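You operate a simulated robot arm through the tools that you are given. There is no shell and no other tool. Be economical: measure what you need, move in short steps, check, and stop when the job is done.

The job below is to be done with a simulated robot arm. You get a single attempt, and the scene is never put back.

TASK
Drain the oil cell, then refill it from bottle 1.
Fine: up to the red lines; shut the cell valve; dip tube back in its cup; spill nothing.

It is judged by the outcome, as a careful person would: the job done as asked, and still so three seconds after it is handed in. It fails if anything else is knocked over, pushed out of place, dropped, spilled or broken.

THE ROBOT
A 7-joint arm with a two-finger parallel gripper, fixed in place. Base frame: the origin is at the foot of the arm, x ahead of it, y to its left, z up; the work surface is at about z = 900. Units: mm, degrees, N and s.
With the tool pointing down near the work surface it reaches from about 240 to 680 mm from the base axis. Its first joint turns from -66.0 to 66.0 degrees. Payload 2.4 kg.
The TCP is the grasp point between the finger pads, 30 mm short of the fingertips. In the tool frame z runs along the fingers and y along their closing line. Largest opening 94 mm; finger width 28, thickness 10; the body of the gripper, 50 by 96 mm, starts 55 mm behind the TCP.
Orientation is told as [roll, pitch, yaw] about the base's x, y, z axes, in that order, counted from this pose: with the fingers straight down and closing along the base's y, the tool's x points along the base's -x, its y along +y and its z along -z.

THE INTERFACE
- The arm moves only by the tool arm_command. Its argument "deltas" is a list that holds one entry, the list of rows, each a list of 7 numbers: the finger opening in mm, from 0 to 94, then the shift along the tool's x, y, z in units of 250 mm (1.0 is 250 mm), then the turn, a rotation vector about the tool's x, y, z in units of 90 degrees (1.0 is 90 degrees). In form: [[[claw, dx, dy, dz, wx, wy, wz], ...]]. A call has 1 to 20 rows; each row is the pose to reach, as a shift and turn from the pose commanded when the call began, along the tool's axes at that moment. A call with a number of a shift or a turn outside -1 to 1 is refused whole. A row lasts 0.2 s, in which the tool goes at most 50 mm and 8.6 degrees; a call with a longer step from one row to the next is refused whole, and so is a gripper value outside its range. A pose out of reach is approached as far as the arm can. The call stops where the force on the tool passes 40 N (or 10 N more than at its start, if that is more) or the arm is blocked; 0.2 s more then pass. The fingers move at their own pace (about 153 mm/s each) and stop on an object; they squeeze with about 35 N. The grip force told is the motor's: it shows also when the fingers shut on nothing. Time passes only in rows, and 0.2 s behind the last, so rows that repeat a pose let the fingers close. The reply holds the time, the measured pose of the TCP, the force on the tool along the base axes, the opening and the grip force, in the units named above and with some noise.
- Cameras (640 x 400 px; columns grow to the right, rows downward): "scene" is fixed at [47.7, 476.8, 1458.3]; the picture's right is [-0.68, -0.73, 0.00], its down [-0.32, 0.30, -0.90] and it looks along [0.66, -0.62, -0.44] (base axes); focal length 364 px, centre (320, 200). "wrist" rides on the gripper at [-37, 0, -58] in the tool frame; the picture's right is [0.00, -1.00, 0.00], its down [0.97, 0.00, -0.24] and it looks along [0.24, 0.00, 0.97] (tool axes); focal length 218 px, centre (320, 200).
- camera(camera): a new picture of that camera. It takes no simulated time.
- point_at(camera, pixels): for up to 12 pixels [column, row] of the newest picture of that camera ("zoom" is the newest enlarged one), the place [x, y, z] in the base frame of the surface seen there, good to about 3 mm. It takes no simulated time.
- close_up(camera, box): a new picture of the part [left, top, right, bottom] of that camera's present view, enlarged. It takes no simulated time.
- job_done(): hands the job in; it is judged then, once.

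Keep the steps short. Do not move on a guess: measure, check each grasp and each placing, and mend mistakes. In all there are 80 turns and 38 pictures (those below and enlarged ones count). Leave the gripper open and the arm clear of the work at the hand-in unless told otherwise, and finish with a single line.

The tools are called by a JSON object that holds its "method" and its "body". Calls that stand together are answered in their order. arm_command: Moves the arm, as the interface text tells. Its arguments: {"type":"object","properties":{"deltas":{"type":"array","items":{"type":"array","items":{"type":"array","items":{"type":"number"}}}}},"required":["deltas"]} The other tools are called the same way: camera (camera) takes a picture; point_at (camera, pixels) gives the place of the surface under pixels of a picture; close_up (camera, box) takes an enlarged picture of a part of a camera's view; job_done () hands the job in.

At the start:

```text
t: 0.0
tool_pos: [395.7, 11.8, 1322.9]
ee_rot: [0.1, 0.0, 0.0]
wrist_force: [-0.4, -0.6, 0.0]
opening: 94.3
finger_force: 0.1
```

scene: 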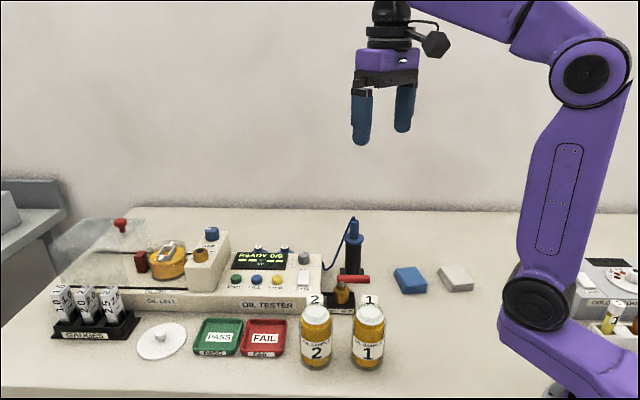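
wrist: 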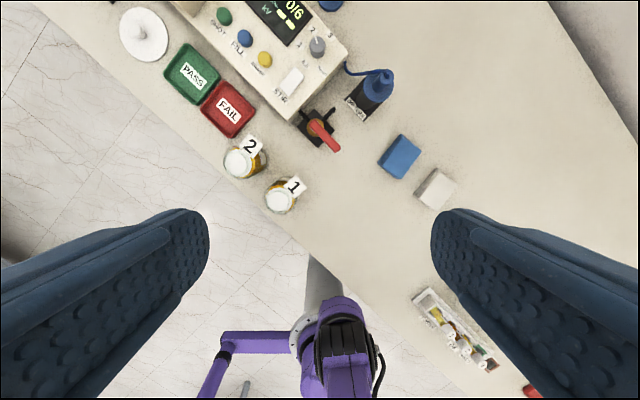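

I'll start with enlarged views of the tester, both the cell and valve side and the control panel.

{"method": "close_up", "body": {"camera": "scene", "box": [40, 200, 240, 325]}}

{"method": "close_up", "body": {"camera": "scene", "box": [210, 205, 410, 330]}}

{"method": "close_up", "body": {"camera": "wrist", "box": [180, 0, 440, 162]}}

```text
3.20 times, centred on (140, 262) of scene
```

zoom: 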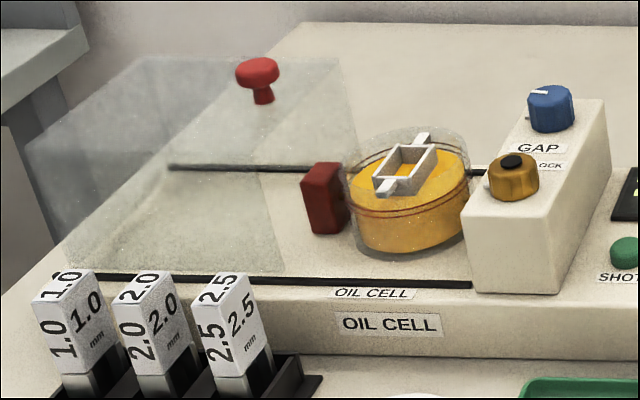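

```text
3.20 times, centred on (310, 268) of scene
```

zoom: 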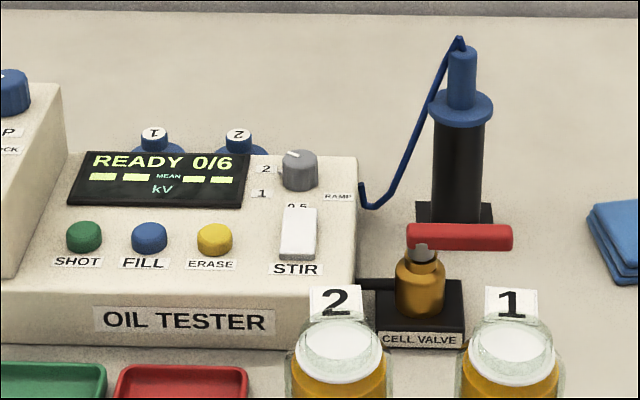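

```text
2.46 times, centred on (310, 81) of wrist
```

zoom: 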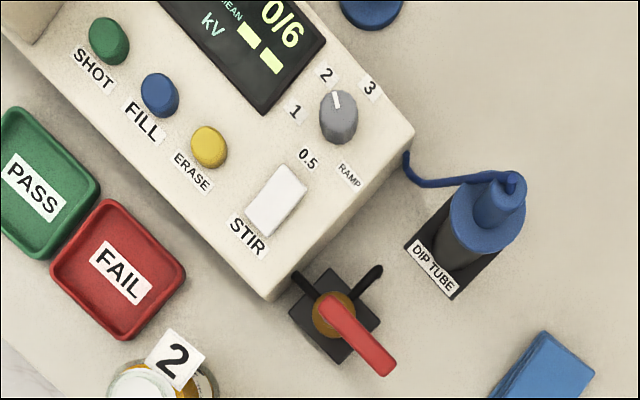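

The cell is full, the valve handle lies away from the tester, and the dip tube stands in its holder. Next I'll measure places in the scene picture: bottles, caps, valve handle, dip tube and FILL.

{"method": "point_at", "body": {"camera": "scene", "pixels": [[371, 312], [370, 301], [366, 352], [316, 312], [343, 281], [367, 278], [342, 283], [353, 220], [354, 236], [354, 265], [257, 279], [325, 265]]}}

{"method": "point_at", "body": {"camera": "wrist", "pixels": [[279, 201], [294, 186], [238, 163], [315, 127], [336, 149], [384, 75], [375, 95], [245, 38], [302, 113], [333, 110], [340, 66], [346, 107]]}}

{"method": "close_up", "body": {"camera": "scene", "box": [280, 265, 400, 375]}}

```text
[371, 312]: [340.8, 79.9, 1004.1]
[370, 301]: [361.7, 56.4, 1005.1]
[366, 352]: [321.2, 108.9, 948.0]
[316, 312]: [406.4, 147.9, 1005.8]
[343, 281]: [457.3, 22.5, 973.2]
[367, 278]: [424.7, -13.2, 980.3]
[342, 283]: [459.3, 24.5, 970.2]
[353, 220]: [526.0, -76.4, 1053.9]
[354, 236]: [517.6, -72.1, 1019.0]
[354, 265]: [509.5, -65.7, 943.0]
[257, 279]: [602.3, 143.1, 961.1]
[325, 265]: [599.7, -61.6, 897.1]
```

```text
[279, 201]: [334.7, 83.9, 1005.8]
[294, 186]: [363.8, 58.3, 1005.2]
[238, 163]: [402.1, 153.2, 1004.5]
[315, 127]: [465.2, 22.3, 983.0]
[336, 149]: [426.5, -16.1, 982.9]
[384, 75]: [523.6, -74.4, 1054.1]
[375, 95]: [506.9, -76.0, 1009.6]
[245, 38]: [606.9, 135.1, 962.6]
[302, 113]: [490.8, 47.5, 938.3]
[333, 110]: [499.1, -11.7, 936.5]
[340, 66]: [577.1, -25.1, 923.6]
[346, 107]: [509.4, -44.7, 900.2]
```

```text
3.64 times, centred on (340, 320) of scene
```

zoom: 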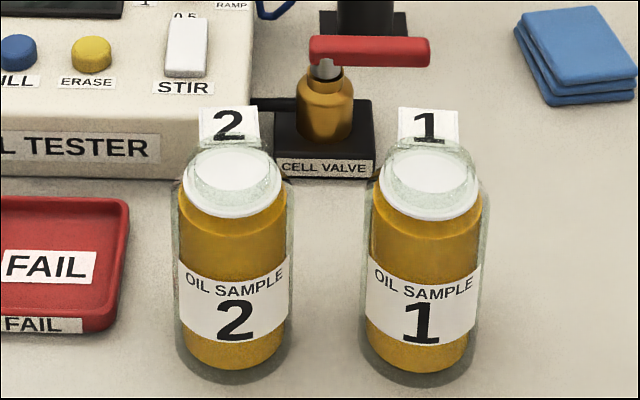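

I can't yet tell what the white discs in the bottle mouths are (caps or something else), nor how the valve is laid out. I'll lower the hand to about z 1180 over that area and look with the wrist camera.

{"method": "arm_command", "body": {"deltas": [[[94, 0, 0.04, 0.15, 0, 0, 0], [94, 0, 0.08, 0.3, 0, 0, 0], [94, 0, 0.12, 0.45, 0, 0, 0], [94, -0.02, 0.15, 0.57, 0, 0, 0], [94, -0.02, 0.15, 0.57, 0, 0, 0]]]}}

{"method": "camera", "body": {"camera": "wrist"}}

{"method": "close_up", "body": {"camera": "wrist", "box": [200, 40, 440, 190]}}

```text
t: 1.2
tool_pos: [400.5, 50.8, 1179.2]
ee_rot: [0.0, 0.1, 0.1]
wrist_force: [-0.4, -0.6, 0.1]
opening: 94.1
finger_force: 0.1
```

```text
31 pictures are left
```

wrist: 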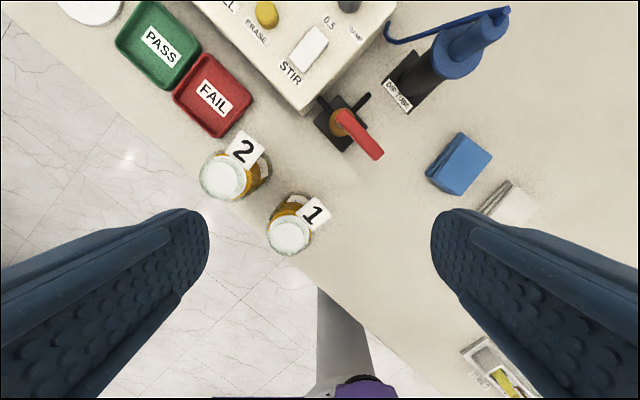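

```text
2.67 times, centred on (320, 115) of wrist
```

zoom: 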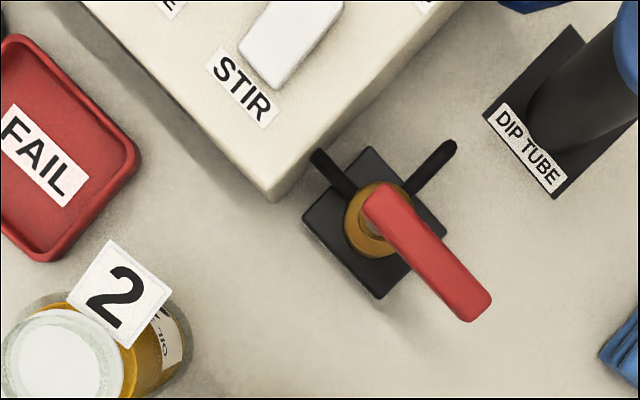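

The valve has a pipe from the tester and an outlet stub at a right angle, and the handle lies across the outlet. Next a closer look at bottle 1's mouth (about 289,235).

{"method": "close_up", "body": {"camera": "wrist", "box": [250, 180, 350, 265]}}

{"method": "point_at", "body": {"camera": "wrist", "pixels": [[289, 235], [289, 225], [289, 253], [308, 237], [270, 235], [298, 208], [343, 116], [374, 152], [356, 131], [366, 97], [312, 214]]}}

```text
4.71 times, centred on (300, 222) of wrist
```

zoom: 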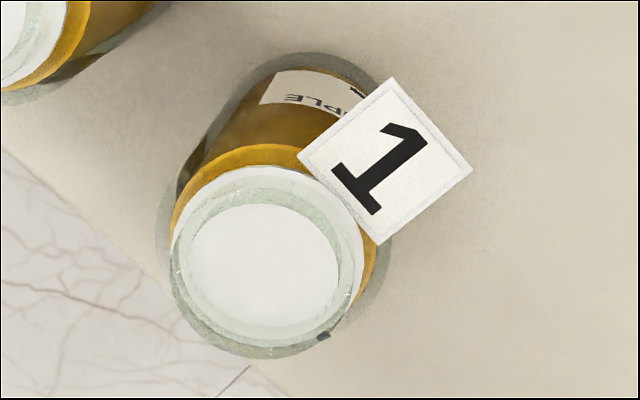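

```text
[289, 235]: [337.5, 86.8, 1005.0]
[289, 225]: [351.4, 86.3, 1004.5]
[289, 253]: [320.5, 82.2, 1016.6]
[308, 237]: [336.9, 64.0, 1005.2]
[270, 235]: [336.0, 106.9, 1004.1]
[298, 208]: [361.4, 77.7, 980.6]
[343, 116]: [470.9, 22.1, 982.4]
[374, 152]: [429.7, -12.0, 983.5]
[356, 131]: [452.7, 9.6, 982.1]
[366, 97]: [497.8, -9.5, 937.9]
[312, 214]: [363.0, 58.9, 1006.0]
```

The valve handle runs from its pivot (~468,21) to its tip (~428,-14) with the top at z≈983. I'll move above its outer part (438,-4), turn the hand about 43° so the fingers straddle it, and check with the wrist camera.

{"method": "arm_command", "body": {"deltas": [[[94, -0.025, -0.036, 0.066, 0, 0, -0.08], [80, -0.05, -0.073, 0.132, 0, 0, -0.16], [70, -0.075, -0.11, 0.198, 0, 0, -0.24], [60, -0.1, -0.146, 0.264, 0, 0, -0.32], [54, -0.125, -0.183, 0.33, 0, 0, -0.4], [54, -0.15, -0.219, 0.396, 0, 0, -0.478], [54, -0.15, -0.219, 0.396, 0, 0, -0.478]]]}}

{"method": "camera", "body": {"camera": "wrist"}}

```text
t: 2.8
tool_pos: [439.8, -5.5, 1081.8]
ee_rot: [-0.1, 0.0, 43.1]
wrist_force: [0.6, -0.6, 0.3]
opening: 53.9
finger_force: 0.0
```

```text
28 pictures are left
```

wrist: 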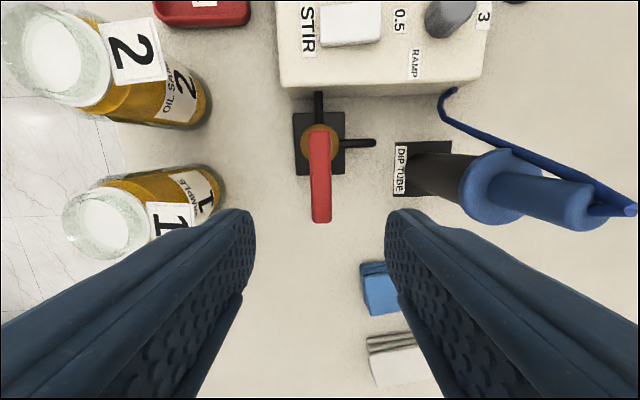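

The hand is lined up with the red handle at column 320, and the grasp point falls near row 196, about 20 mm inside the tip. I'll go down to z≈978 and close.

{"method": "arm_command", "body": {"deltas": [[[54, 0, 0, 0.12, 0, 0, 0], [54, 0, 0, 0.24, 0, 0, 0], [54, 0, 0, 0.34, 0, 0, 0], [54, 0, 0, 0.415, 0, 0, 0], [54, 0, 0, 0.415, 0, 0, 0], [5, 0, 0, 0.415, 0, 0, 0], [5, 0, 0, 0.415, 0, 0, 0]]]}}

{"method": "camera", "body": {"camera": "wrist"}}

```text
t: 4.4
tool_pos: [438.5, -5.0, 977.2]
ee_rot: [0.0, 0.0, 42.9]
wrist_force: [3.6, -5.0, -8.2]
opening: 20.3
finger_force: 44.9
```

```text
27 pictures are left
```

wrist: 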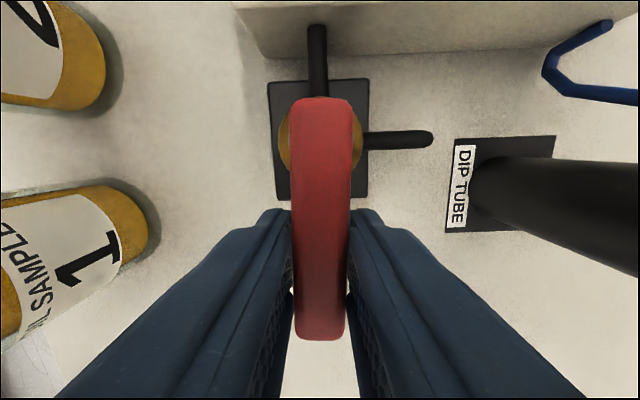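

The handle is gripped (20 mm wide, 45 N). Before turning I need the pivot, so I'll measure both edges of the brass body.

{"method": "point_at", "body": {"camera": "wrist", "pixels": [[283, 138], [359, 138], [284, 148], [358, 148], [320, 92], [320, 110], [272, 84], [366, 83], [368, 195], [277, 197]]}}

```text
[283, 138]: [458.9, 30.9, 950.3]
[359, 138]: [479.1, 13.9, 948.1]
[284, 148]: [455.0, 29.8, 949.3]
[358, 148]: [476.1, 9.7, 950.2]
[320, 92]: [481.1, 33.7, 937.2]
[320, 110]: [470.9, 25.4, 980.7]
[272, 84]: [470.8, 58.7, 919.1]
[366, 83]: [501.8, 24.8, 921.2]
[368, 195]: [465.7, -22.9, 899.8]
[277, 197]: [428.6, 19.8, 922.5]
```

The pivot comes out at about (466,21.5), 38 mm from the grasp, along the tool's -x. I'll try 16° counter-clockwise, toward the outlet stub, and read the force.

{"method": "arm_command", "body": {"deltas": [[[5, -0.0004, -0.0107, 0, 0, 0, -0.0444], [5, -0.0015, -0.0213, 0, 0, 0, -0.0889], [5, -0.0033, -0.0318, 0, 0, 0, -0.1333], [5, -0.0059, -0.0422, 0, 0, 0, -0.1778]]]}}

```text
t: 5.3
tool_pos: [441.0, -5.1, 977.9]
ee_rot: [0.8, 0.2, 56.6]
wrist_force: [-10.9, 6.5, 12.0]
opening: 24.7
finger_force: 45.0
stopped in row 4: the force on the tool passed its limit (the readings are from after the stop); the commanded pose is now the measured one
```

That way is blocked: 14° of turn only twisted the fingers on the handle (opening 24.7). I'll open a little, come back to the aligned pose, re-grip, and then try clockwise.

{"method": "arm_command", "body": {"deltas": [[[40, 0, 0, 0, 0, 0, 0.05], [40, 0.006, 0.008, 0, 0, 0, 0.1], [40, 0.0055, 0.0085, 0, 0, 0, 0.15], [40, 0.0055, 0.0085, 0, 0, 0, 0.15], [5, 0.0055, 0.0085, 0, 0, 0, 0.15], [5, 0.0055, 0.0085, 0, 0, 0, 0.15]]]}}

```text
t: 6.7
tool_pos: [439.2, -5.7, 976.6]
ee_rot: [0.5, 0.5, 43.6]
wrist_force: [-8.6, 9.2, 6.6]
opening: 20.2
finger_force: 44.8
```

Aligned and gripped again (20.2 mm). Trying 20° clockwise.

{"method": "arm_command", "body": {"deltas": [[[5, -0.0004, 0.0107, 0, 0, 0, 0.0444], [5, -0.0015, 0.0213, 0, 0, 0, 0.0889], [5, -0.0033, 0.0318, 0, 0, 0, 0.1333], [5, -0.0059, 0.0422, 0, 0, 0, 0.1778], [5, -0.0092, 0.0523, 0, 0, 0, 0.2222]]]}}

{"method": "camera", "body": {"camera": "scene"}}

```text
t: 7.9
tool_pos: [430.6, 5.1, 976.9]
ee_rot: [0.5, 0.8, 23.4]
wrist_force: [-21.2, 13.9, 7.5]
opening: 20.3
finger_force: 45.3
```

```text
26 pictures are left
```

scene: 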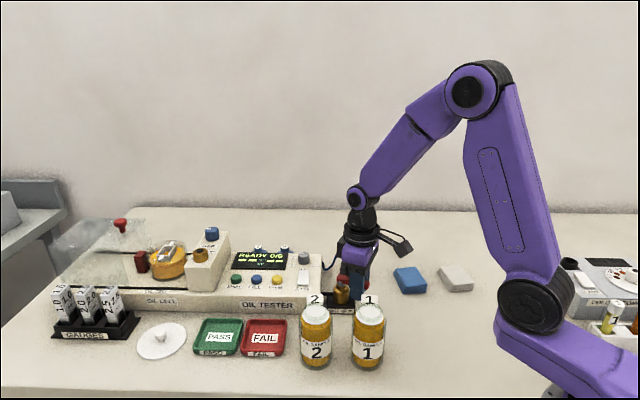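

The handle follows clockwise with no slip (opening unchanged). I'll carry on another 30° and watch the force.

{"method": "arm_command", "body": {"deltas": [[[5, -0.0008, 0.016, 0, 0, 0, 0.0667], [5, -0.0033, 0.0318, 0, 0, 0, 0.1333], [5, -0.0075, 0.0473, 0, 0, 0, 0.2], [5, -0.0132, 0.0622, 0, 0, 0, 0.2667], [5, -0.0205, 0.0765, 0, 0, 0, 0.3333]]]}}

{"method": "close_up", "body": {"camera": "scene", "box": [130, 230, 210, 280]}}

```text
t: 9.1
tool_pos: [429.0, 24.7, 975.8]
ee_rot: [0.0, 1.1, -6.5]
wrist_force: [-23.7, 20.0, 14.9]
opening: 20.2
finger_force: 44.4
```

```text
8.00 times, centred on (170, 255) of scene
```

zoom: 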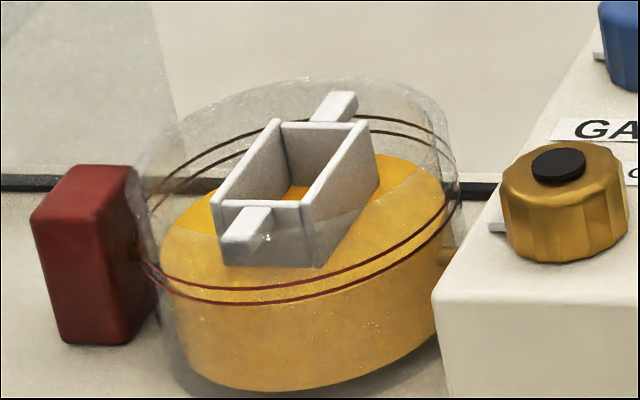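

The level has begun to fall, so clockwise opens the valve. I'll go the remaining 40°.

{"method": "arm_command", "body": {"deltas": [[[5, -0.0008, 0.016, 0, 0, 0, 0.0667], [5, -0.0033, 0.0318, 0, 0, 0, 0.1333], [5, -0.0075, 0.0473, 0, 0, 0, 0.2], [5, -0.0132, 0.0622, 0, 0, 0, 0.2667], [5, -0.0205, 0.0765, 0, 0, 0, 0.3333], [5, -0.0292, 0.0899, 0, 0, 0, 0.4], [5, -0.0358, 0.0983, 0, 0, 0, 0.4444]]]}}

{"method": "close_up", "body": {"camera": "scene", "box": [130, 230, 210, 280]}}

```text
t: 10.7
tool_pos: [440.1, 49.8, 975.8]
ee_rot: [-0.4, 0.5, -46.3]
wrist_force: [-17.1, 22.8, -3.0]
opening: 20.4
finger_force: 44.3
```

```text
8.00 times, centred on (170, 255) of scene
```

zoom: 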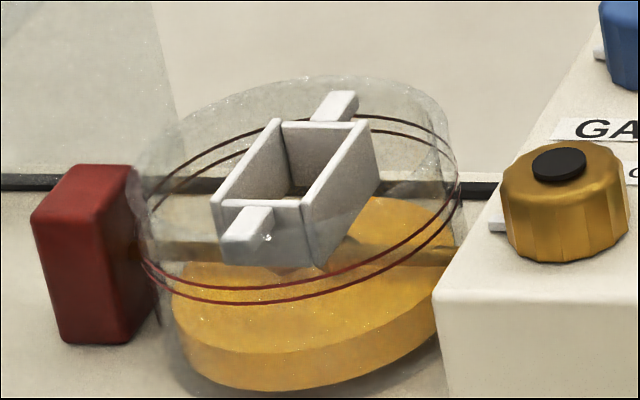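

It is draining well. I'll hold still for 4 s and look at the cell and the surroundings.

{"method": "arm_command", "body": {"deltas": [[[5, 0, 0, 0, 0, 0, 0], [5, 0, 0, 0, 0, 0, 0], [5, 0, 0, 0, 0, 0, 0], [5, 0, 0, 0, 0, 0, 0], [5, 0, 0, 0, 0, 0, 0], [5, 0, 0, 0, 0, 0, 0], [5, 0, 0, 0, 0, 0, 0], [5, 0, 0, 0, 0, 0, 0], [5, 0, 0, 0, 0, 0, 0], [5, 0, 0, 0, 0, 0, 0], [5, 0, 0, 0, 0, 0, 0], [5, 0, 0, 0, 0, 0, 0], [5, 0, 0, 0, 0, 0, 0], [5, 0, 0, 0, 0, 0, 0], [5, 0, 0, 0, 0, 0, 0], [5, 0, 0, 0, 0, 0, 0], [5, 0, 0, 0, 0, 0, 0], [5, 0, 0, 0, 0, 0, 0], [5, 0, 0, 0, 0, 0, 0], [5, 0, 0, 0, 0, 0, 0]]]}}

{"method": "close_up", "body": {"camera": "scene", "box": [130, 225, 350, 335]}}

```text
t: 14.9
tool_pos: [440.5, 48.7, 976.2]
ee_rot: [-0.5, 0.7, -46.4]
wrist_force: [-15.0, 22.9, -14.8]
opening: 20.2
finger_force: 44.8
```

```text
2.91 times, centred on (240, 280) of scene
```

zoom: 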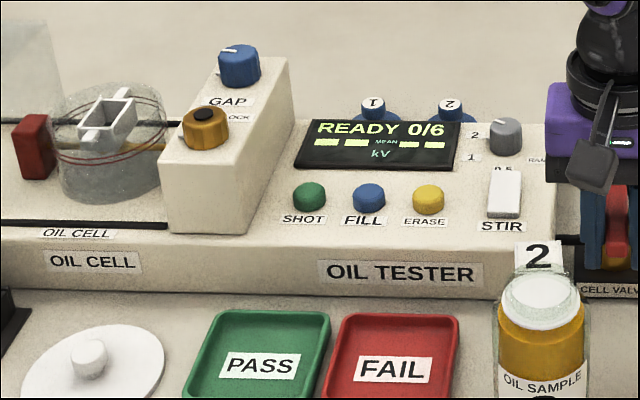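

The cell is empty and nothing has spilled. Now I'll turn the handle back 90° counter-clockwise to shut the valve.

{"method": "arm_command", "body": {"deltas": [[[5, -0.0013, -0.02, 0, 0, 0, -0.0833], [5, -0.0052, -0.0396, 0, 0, 0, -0.1667], [5, -0.0116, -0.0585, 0, 0, 0, -0.25], [5, -0.0205, -0.0765, 0, 0, 0, -0.3333], [5, -0.0316, -0.0931, 0, 0, 0, -0.4167], [5, -0.0448, -0.1082, 0, 0, 0, -0.5], [5, -0.0599, -0.1214, 0, 0, 0, -0.5833], [5, -0.0765, -0.1325, 0, 0, 0, -0.6667], [5, -0.0944, -0.1414, 0, 0, 0, -0.75], [5, -0.1134, -0.1478, 0, 0, 0, -0.8333], [5, -0.133, -0.1517, 0, 0, 0, -0.9167], [5, -0.153, -0.153, 0, 0, 0, -1.0]]]}}

```text
t: 17.5
tool_pos: [440.1, -5.0, 976.8]
ee_rot: [0.6, 0.4, 43.7]
wrist_force: [-16.0, 17.9, 5.1]
opening: 20.4
finger_force: 44.9
```

The handle is back at the starting angle (43.7°). I'll release, rise 105 mm and check it with the wrist camera.

{"method": "arm_command", "body": {"deltas": [[[54, 0, 0, 0, 0, 0, 0], [54, 0, 0, 0, 0, 0, 0], [54, 0, 0, -0.1, 0, 0, 0], [54, 0, 0, -0.25, 0, 0, 0], [54, 0, 0, -0.42, 0, 0, 0], [54, 0, 0, -0.42, 0, 0, 0]]]}}

{"method": "camera", "body": {"camera": "wrist"}}

```text
t: 18.9
tool_pos: [440.1, -8.4, 1081.7]
ee_rot: [0.6, 0.4, 43.5]
wrist_force: [0.0, 0.9, 0.3]
opening: 53.8
finger_force: 0.2
```

```text
22 pictures are left
```

wrist: 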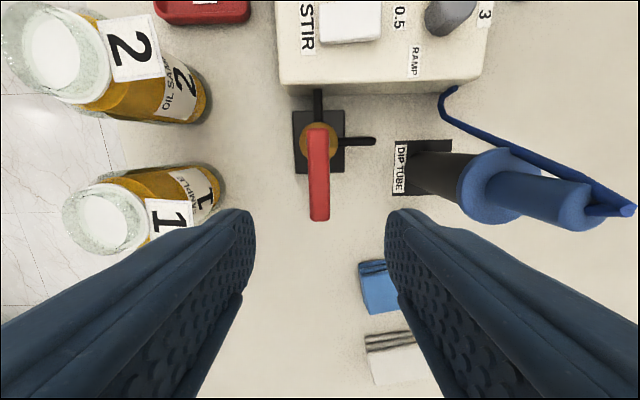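

The handle is back exactly where it started, so the valve is shut. Next I'll measure the dip tube's blue handle, its flange and the hose.

{"method": "point_at", "body": {"camera": "wrist", "pixels": [[570, 204], [536, 178], [532, 224], [487, 170], [492, 222], [465, 188], [630, 210], [600, 188], [556, 168], [500, 122], [450, 92], [430, 172]]}}

{"method": "close_up", "body": {"camera": "scene", "box": [300, 200, 400, 300]}}

{"method": "point_at", "body": {"camera": "zoom", "pixels": [[330, 150], [310, 200], [370, 200], [340, 232], [290, 240], [390, 240], [340, 275], [320, 110], [260, 220], [150, 420], [350, 130], [345, 420]]}}

```text
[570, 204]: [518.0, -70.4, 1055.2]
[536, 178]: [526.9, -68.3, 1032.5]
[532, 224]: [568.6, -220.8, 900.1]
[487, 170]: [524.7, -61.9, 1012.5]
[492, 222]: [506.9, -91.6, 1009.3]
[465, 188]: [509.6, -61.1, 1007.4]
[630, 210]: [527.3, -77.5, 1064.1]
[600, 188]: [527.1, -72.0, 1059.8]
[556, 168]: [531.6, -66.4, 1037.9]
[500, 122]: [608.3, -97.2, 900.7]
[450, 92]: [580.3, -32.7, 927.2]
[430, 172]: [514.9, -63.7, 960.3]
```

```text
4.00 times, centred on (350, 250) of scene
```

zoom: 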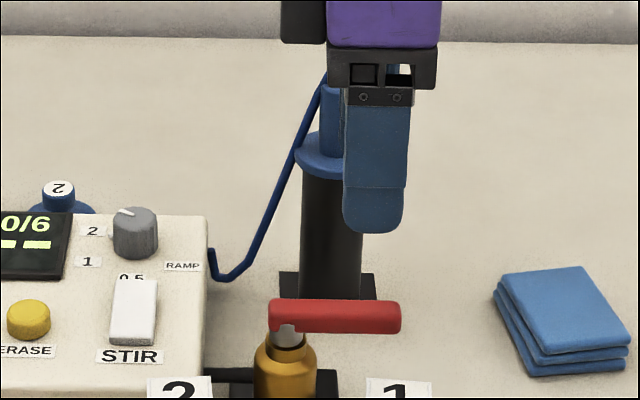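

```text
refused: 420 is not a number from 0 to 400
```

The blue handle is around (522,-77) with its top at about 1055, and the hose runs from its top toward the tester. For the exact axis I'll move above it (z 1160) and look straight down.

{"method": "arm_command", "body": {"deltas": [[[54, 0, 0, -0.16, 0, 0, 0], [54, 0, 0, -0.312, 0, 0, 0], [54, -0.016, -0.142, -0.312, 0, 0, 0], [54, -0.032, -0.284, -0.312, 0, 0, 0], [54, -0.048, -0.426, -0.312, 0, 0, 0], [54, -0.048, -0.426, -0.312, 0, 0, 0]]]}}

{"method": "camera", "body": {"camera": "wrist"}}

```text
t: 20.3
tool_pos: [523.5, -76.2, 1157.7]
ee_rot: [0.5, 0.4, 43.4]
wrist_force: [0.7, -0.1, 0.1]
opening: 53.9
finger_force: 0.1
```

```text
20 pictures are left
```

wrist: 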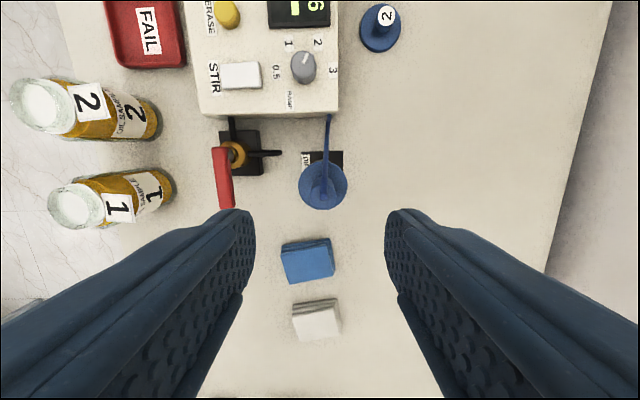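

{"method": "close_up", "body": {"camera": "wrist", "box": [280, 110, 376, 220]}}

{"method": "point_at", "body": {"camera": "wrist", "pixels": [[323, 188], [314, 190], [332, 190], [323, 200], [301, 185], [346, 185], [323, 209], [323, 170], [326, 118], [326, 140]]}}

```text
3.64 times, centred on (328, 165) of wrist
```

zoom: 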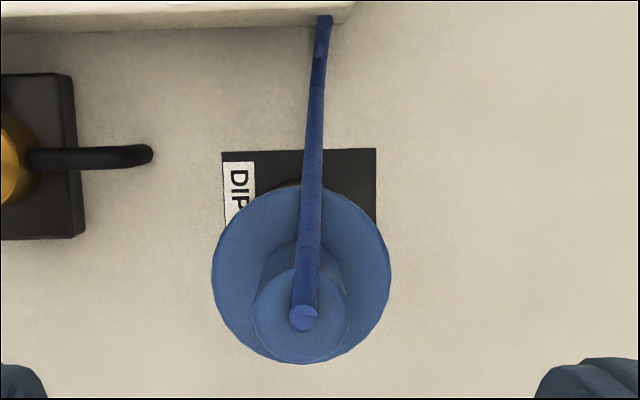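

```text
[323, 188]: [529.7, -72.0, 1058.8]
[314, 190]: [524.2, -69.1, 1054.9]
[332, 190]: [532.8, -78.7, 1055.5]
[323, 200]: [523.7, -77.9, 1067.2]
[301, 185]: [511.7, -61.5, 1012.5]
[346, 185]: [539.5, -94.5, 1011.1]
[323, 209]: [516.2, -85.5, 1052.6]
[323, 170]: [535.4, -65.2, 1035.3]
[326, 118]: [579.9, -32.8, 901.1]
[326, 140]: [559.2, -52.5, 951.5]
```

The axis is at about (524,-78), 1.5 mm to the tool's -y of where I am. The flange top is at z≈1012 and the hose lies in the gap between the fingers. I'll lower to z≈1050 (tips at 1020) and close.

{"method": "arm_command", "body": {"deltas": [[[54, 0, -0.007, 0.12, 0, 0, 0], [54, 0, -0.007, 0.25, 0, 0, 0], [54, 0, -0.007, 0.36, 0, 0, 0], [54, 0, -0.007, 0.43, 0, 0, 0], [54, 0, -0.007, 0.43, 0, 0, 0], [5, 0, -0.007, 0.43, 0, 0, 0], [5, 0, -0.007, 0.43, 0, 0, 0]]]}}

```text
t: 21.9
tool_pos: [523.0, -77.5, 1049.6]
ee_rot: [0.5, 0.3, 43.5]
wrist_force: [-0.3, 0.3, -0.1]
opening: 19.6
finger_force: 35.2
```

Gripped (19.6 mm, 35 N). I'll lift slowly straight up by 140 mm to clear the cup, then look.

{"method": "arm_command", "body": {"deltas": [[[5, 0, 0, -0.04, 0, 0, 0], [5, 0, 0, -0.1, 0, 0, 0], [5, 0, 0, -0.18, 0, 0, 0], [5, 0, 0, -0.26, 0, 0, 0], [5, 0, 0, -0.34, 0, 0, 0], [5, 0, 0, -0.42, 0, 0, 0], [5, 0, 0, -0.5, 0, 0, 0], [5, 0, 0, -0.56, 0, 0, 0], [5, 0, 0, -0.56, 0, 0, 0]]]}}

{"method": "camera", "body": {"camera": "scene"}}

```text
t: 23.9
tool_pos: [524.3, -78.5, 1190.6]
ee_rot: [0.6, 0.4, 43.4]
wrist_force: [-0.2, -0.3, -1.4]
opening: 19.7
finger_force: 35.1
```

```text
18 pictures are left
```

scene: 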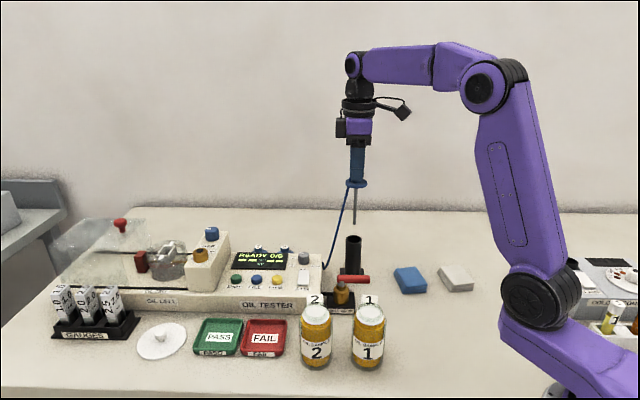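

The tube is out, a thin steel tip ending near (355,223). I'll measure its tip and flange, and look closely at bottle 1's mouth again.

{"method": "point_at", "body": {"camera": "scene", "pixels": [[355, 222], [355, 215], [355, 205], [355, 195], [356, 184], [353, 238], [346, 237], [361, 237]]}}

{"method": "close_up", "body": {"camera": "scene", "box": [340, 285, 400, 325]}}

{"method": "point_at", "body": {"camera": "zoom", "pixels": [[300, 240], [300, 215], [300, 260], [300, 290], [300, 320], [230, 240], [390, 240], [300, 350], [300, 180]]}}

```text
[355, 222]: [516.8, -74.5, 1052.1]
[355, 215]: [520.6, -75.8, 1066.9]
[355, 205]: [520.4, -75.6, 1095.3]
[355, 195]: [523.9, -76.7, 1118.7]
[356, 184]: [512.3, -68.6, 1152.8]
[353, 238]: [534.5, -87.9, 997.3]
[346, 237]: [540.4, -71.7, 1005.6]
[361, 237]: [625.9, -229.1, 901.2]
```

```text
10.00 times, centred on (370, 305) of scene
```

zoom: 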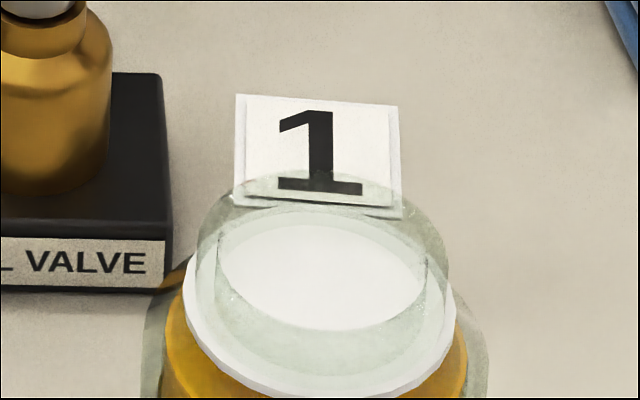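

```text
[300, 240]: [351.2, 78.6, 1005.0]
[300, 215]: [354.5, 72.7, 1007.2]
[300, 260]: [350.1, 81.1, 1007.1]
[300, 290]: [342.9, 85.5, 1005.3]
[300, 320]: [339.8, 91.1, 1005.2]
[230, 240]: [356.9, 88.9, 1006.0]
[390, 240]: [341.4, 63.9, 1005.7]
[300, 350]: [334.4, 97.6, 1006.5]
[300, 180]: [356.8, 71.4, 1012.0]
```

The tip is about 139 mm below the grasp point and the flange about 40 mm below it, so the flange can rest on the bottle neck as it did on the cup. I'll carry the tube at height (tip ≈1060, above everything) over bottle 1 and look down.

{"method": "arm_command", "body": {"deltas": [[[5, 0, 0, -0.04, 0, 0, 0], [5, 0.009, 0.09, -0.04, 0, 0, 0], [5, 0.018, 0.2, -0.04, 0, 0, 0], [5, 0.028, 0.31, -0.04, 0, 0, 0], [5, 0.039, 0.42, -0.04, 0, 0, 0], [5, 0.05, 0.53, -0.04, 0, 0, 0], [5, 0.06, 0.64, -0.04, 0, 0, 0], [5, 0.07, 0.75, -0.04, 0, 0, 0], [5, 0.08, 0.85, -0.04, 0, 0, 0], [5, 0.088, 0.94, -0.04, 0, 0, 0], [5, 0.093, 0.991, -0.04, 0, 0, 0], [5, 0.093, 0.991, -0.04, 0, 0, 0], [5, 0.093, 0.991, -0.04, 0, 0, 0]]]}}

{"method": "camera", "body": {"camera": "wrist"}}

```text
t: 26.7
tool_pos: [337.5, 86.4, 1202.8]
ee_rot: [0.6, 0.3, 43.4]
wrist_force: [0.0, -0.5, -1.8]
opening: 19.9
finger_force: 34.9
```

```text
16 pictures are left
```

wrist: 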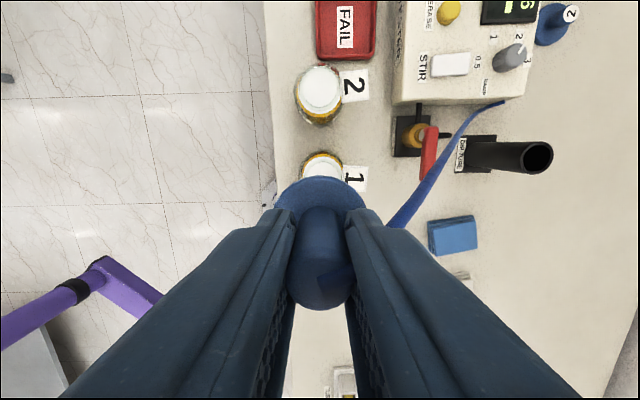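

The flange hides part of the mouth, but bottle 1's far edge still shows. I'll measure rim points to get the axis, together with a scene close-up.

{"method": "close_up", "body": {"camera": "wrist", "box": [285, 60, 385, 200]}}

{"method": "close_up", "body": {"camera": "scene", "box": [310, 215, 430, 375]}}

{"method": "point_at", "body": {"camera": "wrist", "pixels": [[303, 172], [342, 168], [322, 156], [310, 161], [335, 161], [322, 165], [306, 91], [341, 91], [320, 71], [320, 112], [320, 92]]}}

```text
2.86 times, centred on (335, 130) of wrist
```

zoom: 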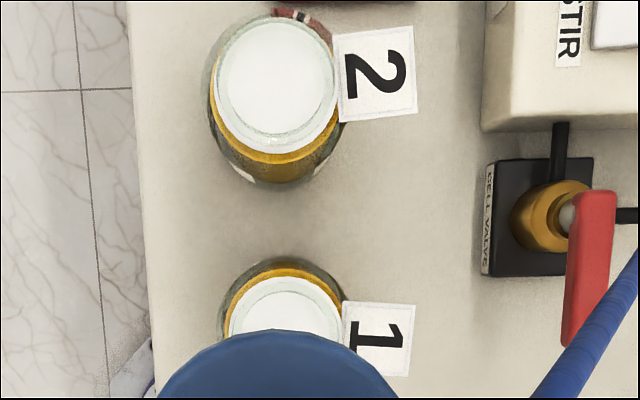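

```text
2.50 times, centred on (370, 295) of scene
```

zoom: 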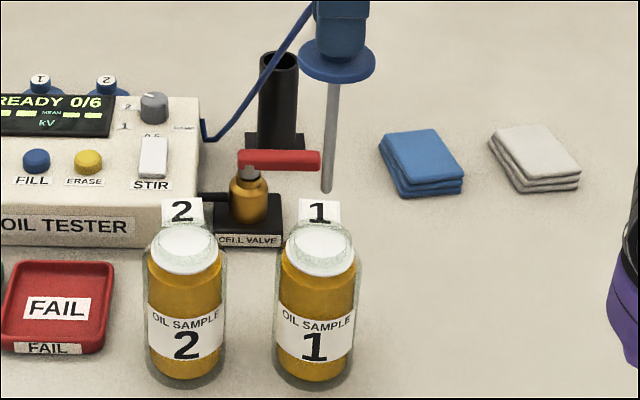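

```text
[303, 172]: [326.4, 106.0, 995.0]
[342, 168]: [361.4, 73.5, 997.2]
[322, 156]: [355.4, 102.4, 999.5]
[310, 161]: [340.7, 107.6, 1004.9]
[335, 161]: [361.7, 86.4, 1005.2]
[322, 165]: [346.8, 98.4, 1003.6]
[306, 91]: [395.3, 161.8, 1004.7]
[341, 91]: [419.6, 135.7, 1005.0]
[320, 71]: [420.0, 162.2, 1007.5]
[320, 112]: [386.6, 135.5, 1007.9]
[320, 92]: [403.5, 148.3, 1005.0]
```

Bottle 1's axis comes out at about (339.5,85.5), so I'm within 2 mm. The white disc is at z 1005 and the neck rim at 1017. I'll go down until the tip is just inside the rim (≈1012), then feel my way.

{"method": "arm_command", "body": {"deltas": [[[5, -0.003, -0.005, 0.05, 0, 0, 0], [5, -0.003, -0.005, 0.11, 0, 0, 0], [5, -0.003, -0.005, 0.16, 0, 0, 0], [5, -0.003, -0.005, 0.19, 0, 0, 0], [5, -0.003, -0.005, 0.207, 0, 0, 0], [5, -0.003, -0.005, 0.207, 0, 0, 0]]]}}

{"method": "close_up", "body": {"camera": "scene", "box": [330, 250, 410, 310]}}

```text
t: 28.1
tool_pos: [339.0, 85.5, 1151.2]
ee_rot: [0.6, 0.3, 43.4]
wrist_force: [-0.7, 0.3, -0.5]
opening: 19.8
finger_force: 34.5
```

```text
6.67 times, centred on (370, 280) of scene
```

zoom: 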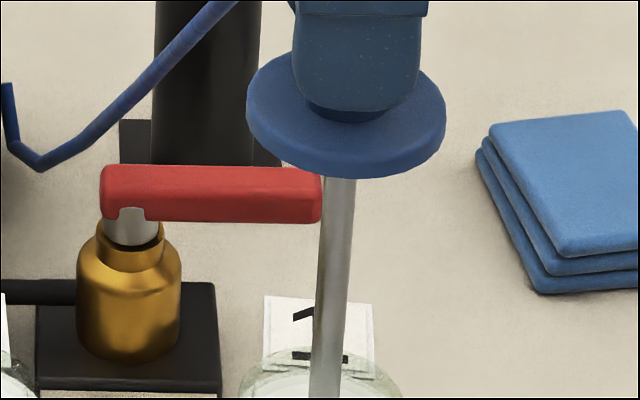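

The tube is centred over the mouth. I'll lower 20 mm in 2.5 mm rows and watch the force for contact with the white disc.

{"method": "arm_command", "body": {"deltas": [[[5, 0, 0, 0.01, 0, 0, 0], [5, 0, 0, 0.02, 0, 0, 0], [5, 0, 0, 0.03, 0, 0, 0], [5, 0, 0, 0.04, 0, 0, 0], [5, 0, 0, 0.05, 0, 0, 0], [5, 0, 0, 0.06, 0, 0, 0], [5, 0, 0, 0.07, 0, 0, 0], [5, 0, 0, 0.08, 0, 0, 0]]]}}

{"method": "close_up", "body": {"camera": "scene", "box": [330, 260, 410, 320]}}

```text
t: 29.9
tool_pos: [339.1, 85.4, 1130.7]
ee_rot: [0.7, 0.5, 43.5]
wrist_force: [0.6, -0.1, -0.7]
opening: 19.5
finger_force: 35.2
```

```text
6.67 times, centred on (370, 290) of scene
```

zoom: 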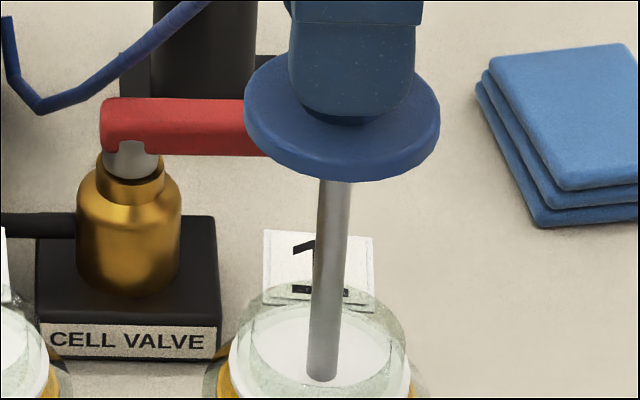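

There was no contact, so the tube passes through the disc freely (it's just the surface). I'll lower another 62 mm in small rows.

{"method": "arm_command", "body": {"deltas": [[[5, 0, 0, 0.02, 0, 0, 0], [5, 0, 0, 0.04, 0, 0, 0], [5, 0, 0, 0.06, 0, 0, 0], [5, 0, 0, 0.08, 0, 0, 0], [5, 0, 0, 0.1, 0, 0, 0], [5, 0, 0, 0.12, 0, 0, 0], [5, 0, 0, 0.14, 0, 0, 0], [5, 0, 0, 0.16, 0, 0, 0], [5, 0, 0, 0.18, 0, 0, 0], [5, 0, 0, 0.2, 0, 0, 0], [5, 0, 0, 0.22, 0, 0, 0], [5, 0, 0, 0.24, 0, 0, 0], [5, 0, 0, 0.248, 0, 0, 0]]]}}

{"method": "close_up", "body": {"camera": "scene", "box": [330, 270, 410, 370]}}

```text
t: 32.7
tool_pos: [337.3, 87.0, 1069.4]
ee_rot: [0.6, 0.4, 43.4]
wrist_force: [0.2, -0.3, -0.9]
opening: 19.4
finger_force: 35.0
```

```text
4.00 times, centred on (370, 320) of scene
```

zoom: 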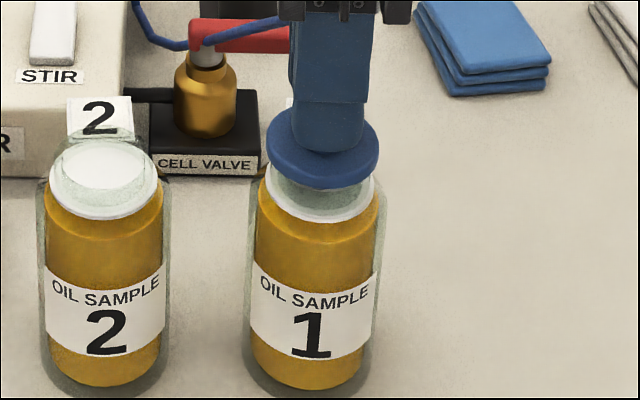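

The flange is still about 8 mm above the rim. I'll go down in 1 mm rows to make light contact.

{"method": "arm_command", "body": {"deltas": [[[5, 0, 0, 0.006, 0, 0, 0], [5, 0, 0, 0.012, 0, 0, 0], [5, 0, 0, 0.016, 0, 0, 0], [5, 0, 0, 0.02, 0, 0, 0], [5, 0, 0, 0.024, 0, 0, 0], [5, 0, 0, 0.028, 0, 0, 0], [5, 0, 0, 0.031, 0, 0, 0]]]}}

```text
t: 34.3
tool_pos: [338.4, 86.8, 1060.7]
ee_rot: [0.6, 0.4, 43.4]
wrist_force: [0.2, 0.4, -0.6]
opening: 19.4
finger_force: 34.6
```

{"method": "arm_command", "body": {"deltas": [[[5, 0, 0, 0.004, 0, 0, 0], [5, 0, 0, 0.008, 0, 0, 0], [5, 0, 0, 0.012, 0, 0, 0], [5, 0, 0, 0.016, 0, 0, 0], [5, 0, 0, 0.02, 0, 0, 0]]]}}

```text
t: 35.5
tool_pos: [336.9, 87.5, 1056.3]
ee_rot: [0.6, 0.2, 43.5]
wrist_force: [-0.3, 3.1, 26.2]
opening: 19.6
finger_force: 34.6
```

Contact at 26 N: the flange sits on the neck. I'll ease off 1 mm, open the fingers and rise straight up.

{"method": "arm_command", "body": {"deltas": [[[5, 0, 0, -0.004, 0, 0, 0], [44, 0, 0, -0.004, 0, 0, 0], [44, 0, 0, -0.004, 0, 0, 0], [44, 0, 0, -0.05, 0, 0, 0], [44, 0, 0, -0.15, 0, 0, 0], [44, 0, 0, -0.3, 0, 0, 0], [44, 0, 0, -0.48, 0, 0, 0], [44, 0, 0, -0.48, 0, 0, 0]]]}}

{"method": "camera", "body": {"camera": "scene"}}

```text
t: 37.3
tool_pos: [339.3, 85.8, 1175.9]
ee_rot: [0.6, 0.3, 43.3]
wrist_force: [0.2, 0.6, 0.2]
opening: 44.0
finger_force: 0.1
```

```text
10 pictures are left
```

scene: 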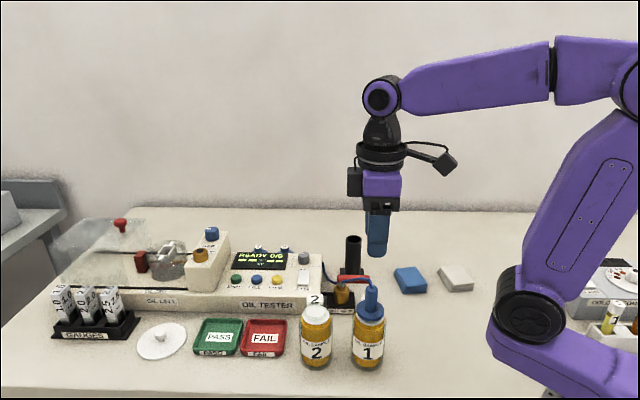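

The dip tube stands in bottle 1 with its flange on the neck. Now I'll locate the FILL button exactly (about 257,279 in the scene) along with its neighbours.

{"method": "point_at", "body": {"camera": "scene", "pixels": [[256, 277], [257, 280], [252, 279], [261, 279], [277, 277], [236, 277], [277, 280], [236, 280], [257, 287], [247, 279], [371, 284]]}}

```text
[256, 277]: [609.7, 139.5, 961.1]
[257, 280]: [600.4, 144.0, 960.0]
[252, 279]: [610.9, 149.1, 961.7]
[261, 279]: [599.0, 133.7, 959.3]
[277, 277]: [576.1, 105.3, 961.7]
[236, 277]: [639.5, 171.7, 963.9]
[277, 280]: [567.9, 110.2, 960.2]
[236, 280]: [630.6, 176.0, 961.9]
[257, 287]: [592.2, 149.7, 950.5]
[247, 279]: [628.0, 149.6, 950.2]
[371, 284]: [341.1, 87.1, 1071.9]
```

FILL is at (605.5,141), top z≈962, with neighbours 46 mm away. I'll close the fingers and move above it, staying high over the bottles.

{"method": "arm_command", "body": {"deltas": [[[20, -0.06, -0.04, 0, 0, 0, 0], [0, -0.19, -0.12, 0, 0, 0, 0], [0, -0.33, -0.2, 0, 0, 0, 0], [0, -0.47, -0.29, 0, 0, 0, 0], [0, -0.61, -0.38, 0, 0, 0, 0], [0, -0.75, -0.46, 0.05, 0, 0, 0], [0, -0.87, -0.535, 0.14, 0, 0, 0], [0, -0.927, -0.57, 0.26, 0, 0, 0], [0, -0.927, -0.57, 0.4, 0, 0, 0], [0, -0.927, -0.57, 0.54, 0, 0, 0], [0, -0.927, -0.57, 0.64, 0, 0, 0], [0, -0.927, -0.57, 0.64, 0, 0, 0]]]}}

{"method": "camera", "body": {"camera": "scene"}}

```text
t: 39.9
tool_pos: [603.8, 142.5, 1012.1]
ee_rot: [0.6, 0.5, 43.4]
wrist_force: [-0.1, 0.7, -0.2]
opening: 0.2
finger_force: 33.5
```

```text
9 pictures are left
```

scene: 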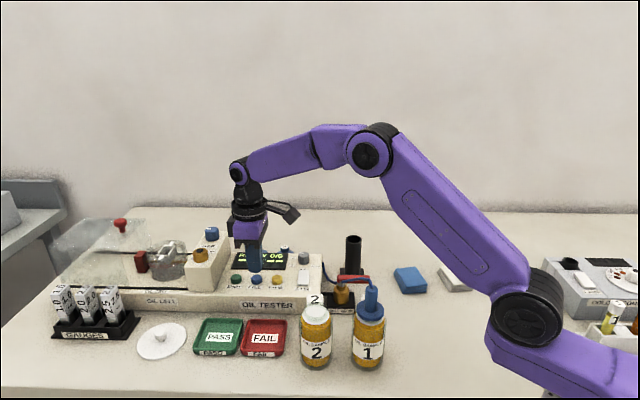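

The fingertips are right over FILL. I'll press down about 3 mm on the button (TCP ≈989) briefly, lift off, and see what it does.

{"method": "arm_command", "body": {"deltas": [[[0, -0.003, 0, 0.06, 0, 0, 0], [0, -0.003, 0, 0.08, 0, 0, 0], [0, -0.003, 0, 0.088, 0, 0, 0], [0, -0.003, 0, 0.094, 0, 0, 0], [0, -0.003, 0, 0.094, 0, 0, 0], [0, -0.003, 0, 0.05, 0, 0, 0]]]}}

{"method": "close_up", "body": {"camera": "scene", "box": [130, 225, 330, 350]}}

```text
t: 41.3
tool_pos: [603.9, 141.7, 1001.3]
ee_rot: [0.6, 0.3, 43.4]
wrist_force: [0.5, -0.4, 0.7]
opening: 0.0
finger_force: 33.0
```

```text
3.20 times, centred on (230, 288) of scene
```

zoom: 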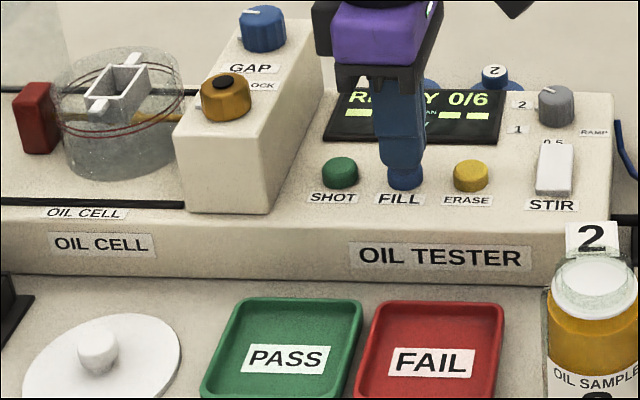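

No oil shows in the cell yet. I'll press again and stay down, to read the force and see whether it fills while held.

{"method": "arm_command", "body": {"deltas": [[[0, 0, 0, 0.03, 0, 0, 0], [0, 0, 0, 0.04, 0, 0, 0], [0, 0, 0, 0.046, 0, 0, 0], [0, 0, 0, 0.05, 0, 0, 0], [0, 0, 0, 0.054, 0, 0, 0]]]}}

```text
t: 42.5
tool_pos: [604.6, 142.9, 987.7]
ee_rot: [0.5, 0.4, 43.4]
wrist_force: [-0.7, -0.2, 2.6]
opening: 0.0
finger_force: 33.4
```

A light 2.6 N, so the button spring is being compressed. I'll press 1.5 mm more, hold 0.6 s and look.

{"method": "arm_command", "body": {"deltas": [[[0, 0, 0, 0.006, 0, 0, 0], [0, 0, 0, 0.006, 0, 0, 0], [0, 0, 0, 0.006, 0, 0, 0]]]}}

{"method": "close_up", "body": {"camera": "scene", "box": [130, 225, 290, 325]}}

```text
t: 43.3
tool_pos: [604.2, 142.8, 987.3]
ee_rot: [0.5, 0.3, 43.5]
wrist_force: [0.8, -0.1, 4.4]
opening: 0.0
finger_force: 33.1
```

```text
4.00 times, centred on (210, 275) of scene
```

zoom: 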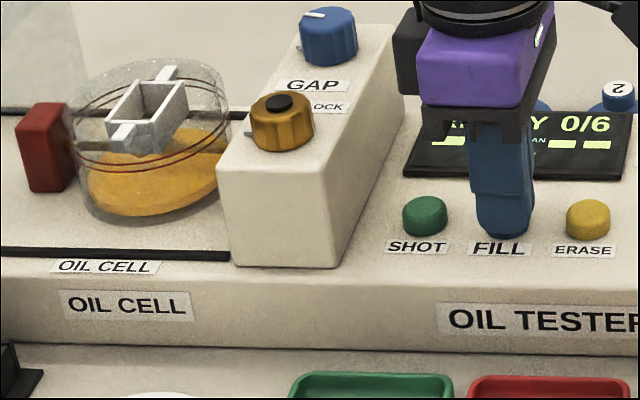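

It fills while the button is held. I'll measure the oil surface height and the red lines from this picture.

{"method": "point_at", "body": {"camera": "zoom", "pixels": [[150, 180], [190, 160], [110, 180], [130, 190], [170, 190], [140, 200], [140, 210], [100, 160], [150, 171], [150, 164], [215, 95], [140, 172]]}}

```text
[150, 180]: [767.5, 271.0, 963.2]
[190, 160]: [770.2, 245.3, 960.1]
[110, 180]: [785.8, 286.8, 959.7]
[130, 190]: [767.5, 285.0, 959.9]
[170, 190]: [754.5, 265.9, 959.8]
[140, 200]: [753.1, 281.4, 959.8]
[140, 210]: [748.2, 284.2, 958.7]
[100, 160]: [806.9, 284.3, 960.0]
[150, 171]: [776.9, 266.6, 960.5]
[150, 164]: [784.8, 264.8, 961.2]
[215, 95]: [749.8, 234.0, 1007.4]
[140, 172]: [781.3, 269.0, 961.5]
```

The surface is at z≈960. To find the height of the red lines I need the cell's outline, so I'll sample the oil's edges and the glass rim in the same picture.

{"method": "point_at", "body": {"camera": "zoom", "pixels": [[90, 185], [92, 168], [215, 145], [217, 165], [205, 190], [120, 213], [170, 210], [140, 215], [77, 150], [229, 105], [140, 60], [185, 205]]}}

{"method": "point_at", "body": {"camera": "scene", "pixels": [[167, 266], [167, 267], [167, 268], [152, 264], [184, 260], [150, 255], [186, 250], [165, 241], [170, 241], [155, 276], [168, 278], [180, 276]]}}

```text
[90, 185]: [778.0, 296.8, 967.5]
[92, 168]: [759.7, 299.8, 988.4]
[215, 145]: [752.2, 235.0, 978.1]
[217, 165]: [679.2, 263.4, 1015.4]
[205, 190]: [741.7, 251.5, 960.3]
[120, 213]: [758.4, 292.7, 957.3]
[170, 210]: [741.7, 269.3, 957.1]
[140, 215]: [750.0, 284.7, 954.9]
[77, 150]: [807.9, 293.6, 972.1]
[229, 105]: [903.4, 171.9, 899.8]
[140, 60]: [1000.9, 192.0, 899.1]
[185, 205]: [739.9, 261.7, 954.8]
```

```text
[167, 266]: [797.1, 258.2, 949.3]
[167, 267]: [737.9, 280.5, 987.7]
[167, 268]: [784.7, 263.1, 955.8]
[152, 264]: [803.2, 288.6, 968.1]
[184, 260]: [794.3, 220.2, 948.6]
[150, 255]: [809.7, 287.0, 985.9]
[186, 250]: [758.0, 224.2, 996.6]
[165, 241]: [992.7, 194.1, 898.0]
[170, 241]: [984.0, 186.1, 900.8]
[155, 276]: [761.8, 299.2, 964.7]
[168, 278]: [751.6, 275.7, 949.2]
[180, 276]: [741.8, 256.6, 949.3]
```

Sampling caught a red line at z≈988, with the other about 4 mm from it; the floor is at 949. Oil is at 960, so about 28 mm more is needed. I'll hold for 1 s and measure again to get the rate.

{"method": "arm_command", "body": {"deltas": [[[0, 0, 0, 0, 0, 0, 0], [0, 0, 0, 0, 0, 0, 0], [0, 0, 0, 0, 0, 0, 0], [0, 0, 0, 0, 0, 0, 0]]]}}

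{"method": "close_up", "body": {"camera": "scene", "box": [140, 234, 204, 274]}}

{"method": "point_at", "body": {"camera": "zoom", "pixels": [[250, 260], [300, 280], [200, 270], [350, 260], [270, 300], [400, 200], [270, 320], [180, 260], [320, 290], [230, 280], [270, 330], [270, 310]]}}

```text
t: 44.3
tool_pos: [603.8, 143.6, 986.1]
ee_rot: [0.6, 0.4, 43.4]
wrist_force: [1.3, 0.4, 3.9]
opening: 0.1
finger_force: 33.4
```

```text
10.00 times, centred on (172, 254) of scene
```

zoom: 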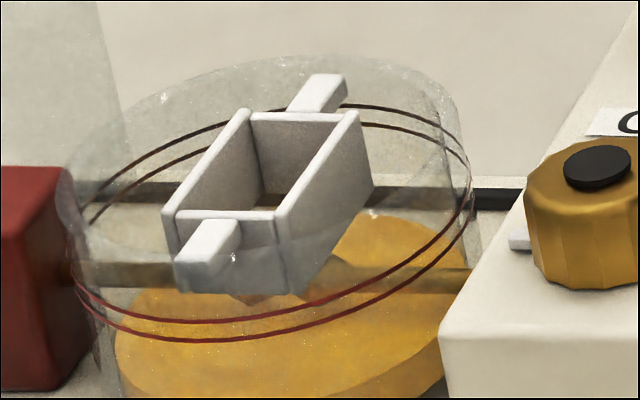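

```text
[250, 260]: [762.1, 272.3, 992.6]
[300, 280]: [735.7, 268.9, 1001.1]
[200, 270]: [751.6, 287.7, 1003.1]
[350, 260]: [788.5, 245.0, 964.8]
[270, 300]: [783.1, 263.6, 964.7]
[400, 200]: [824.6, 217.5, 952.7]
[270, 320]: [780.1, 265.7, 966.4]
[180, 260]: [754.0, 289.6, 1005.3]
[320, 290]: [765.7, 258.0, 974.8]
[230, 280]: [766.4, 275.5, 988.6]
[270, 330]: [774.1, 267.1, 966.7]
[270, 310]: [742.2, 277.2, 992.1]
```

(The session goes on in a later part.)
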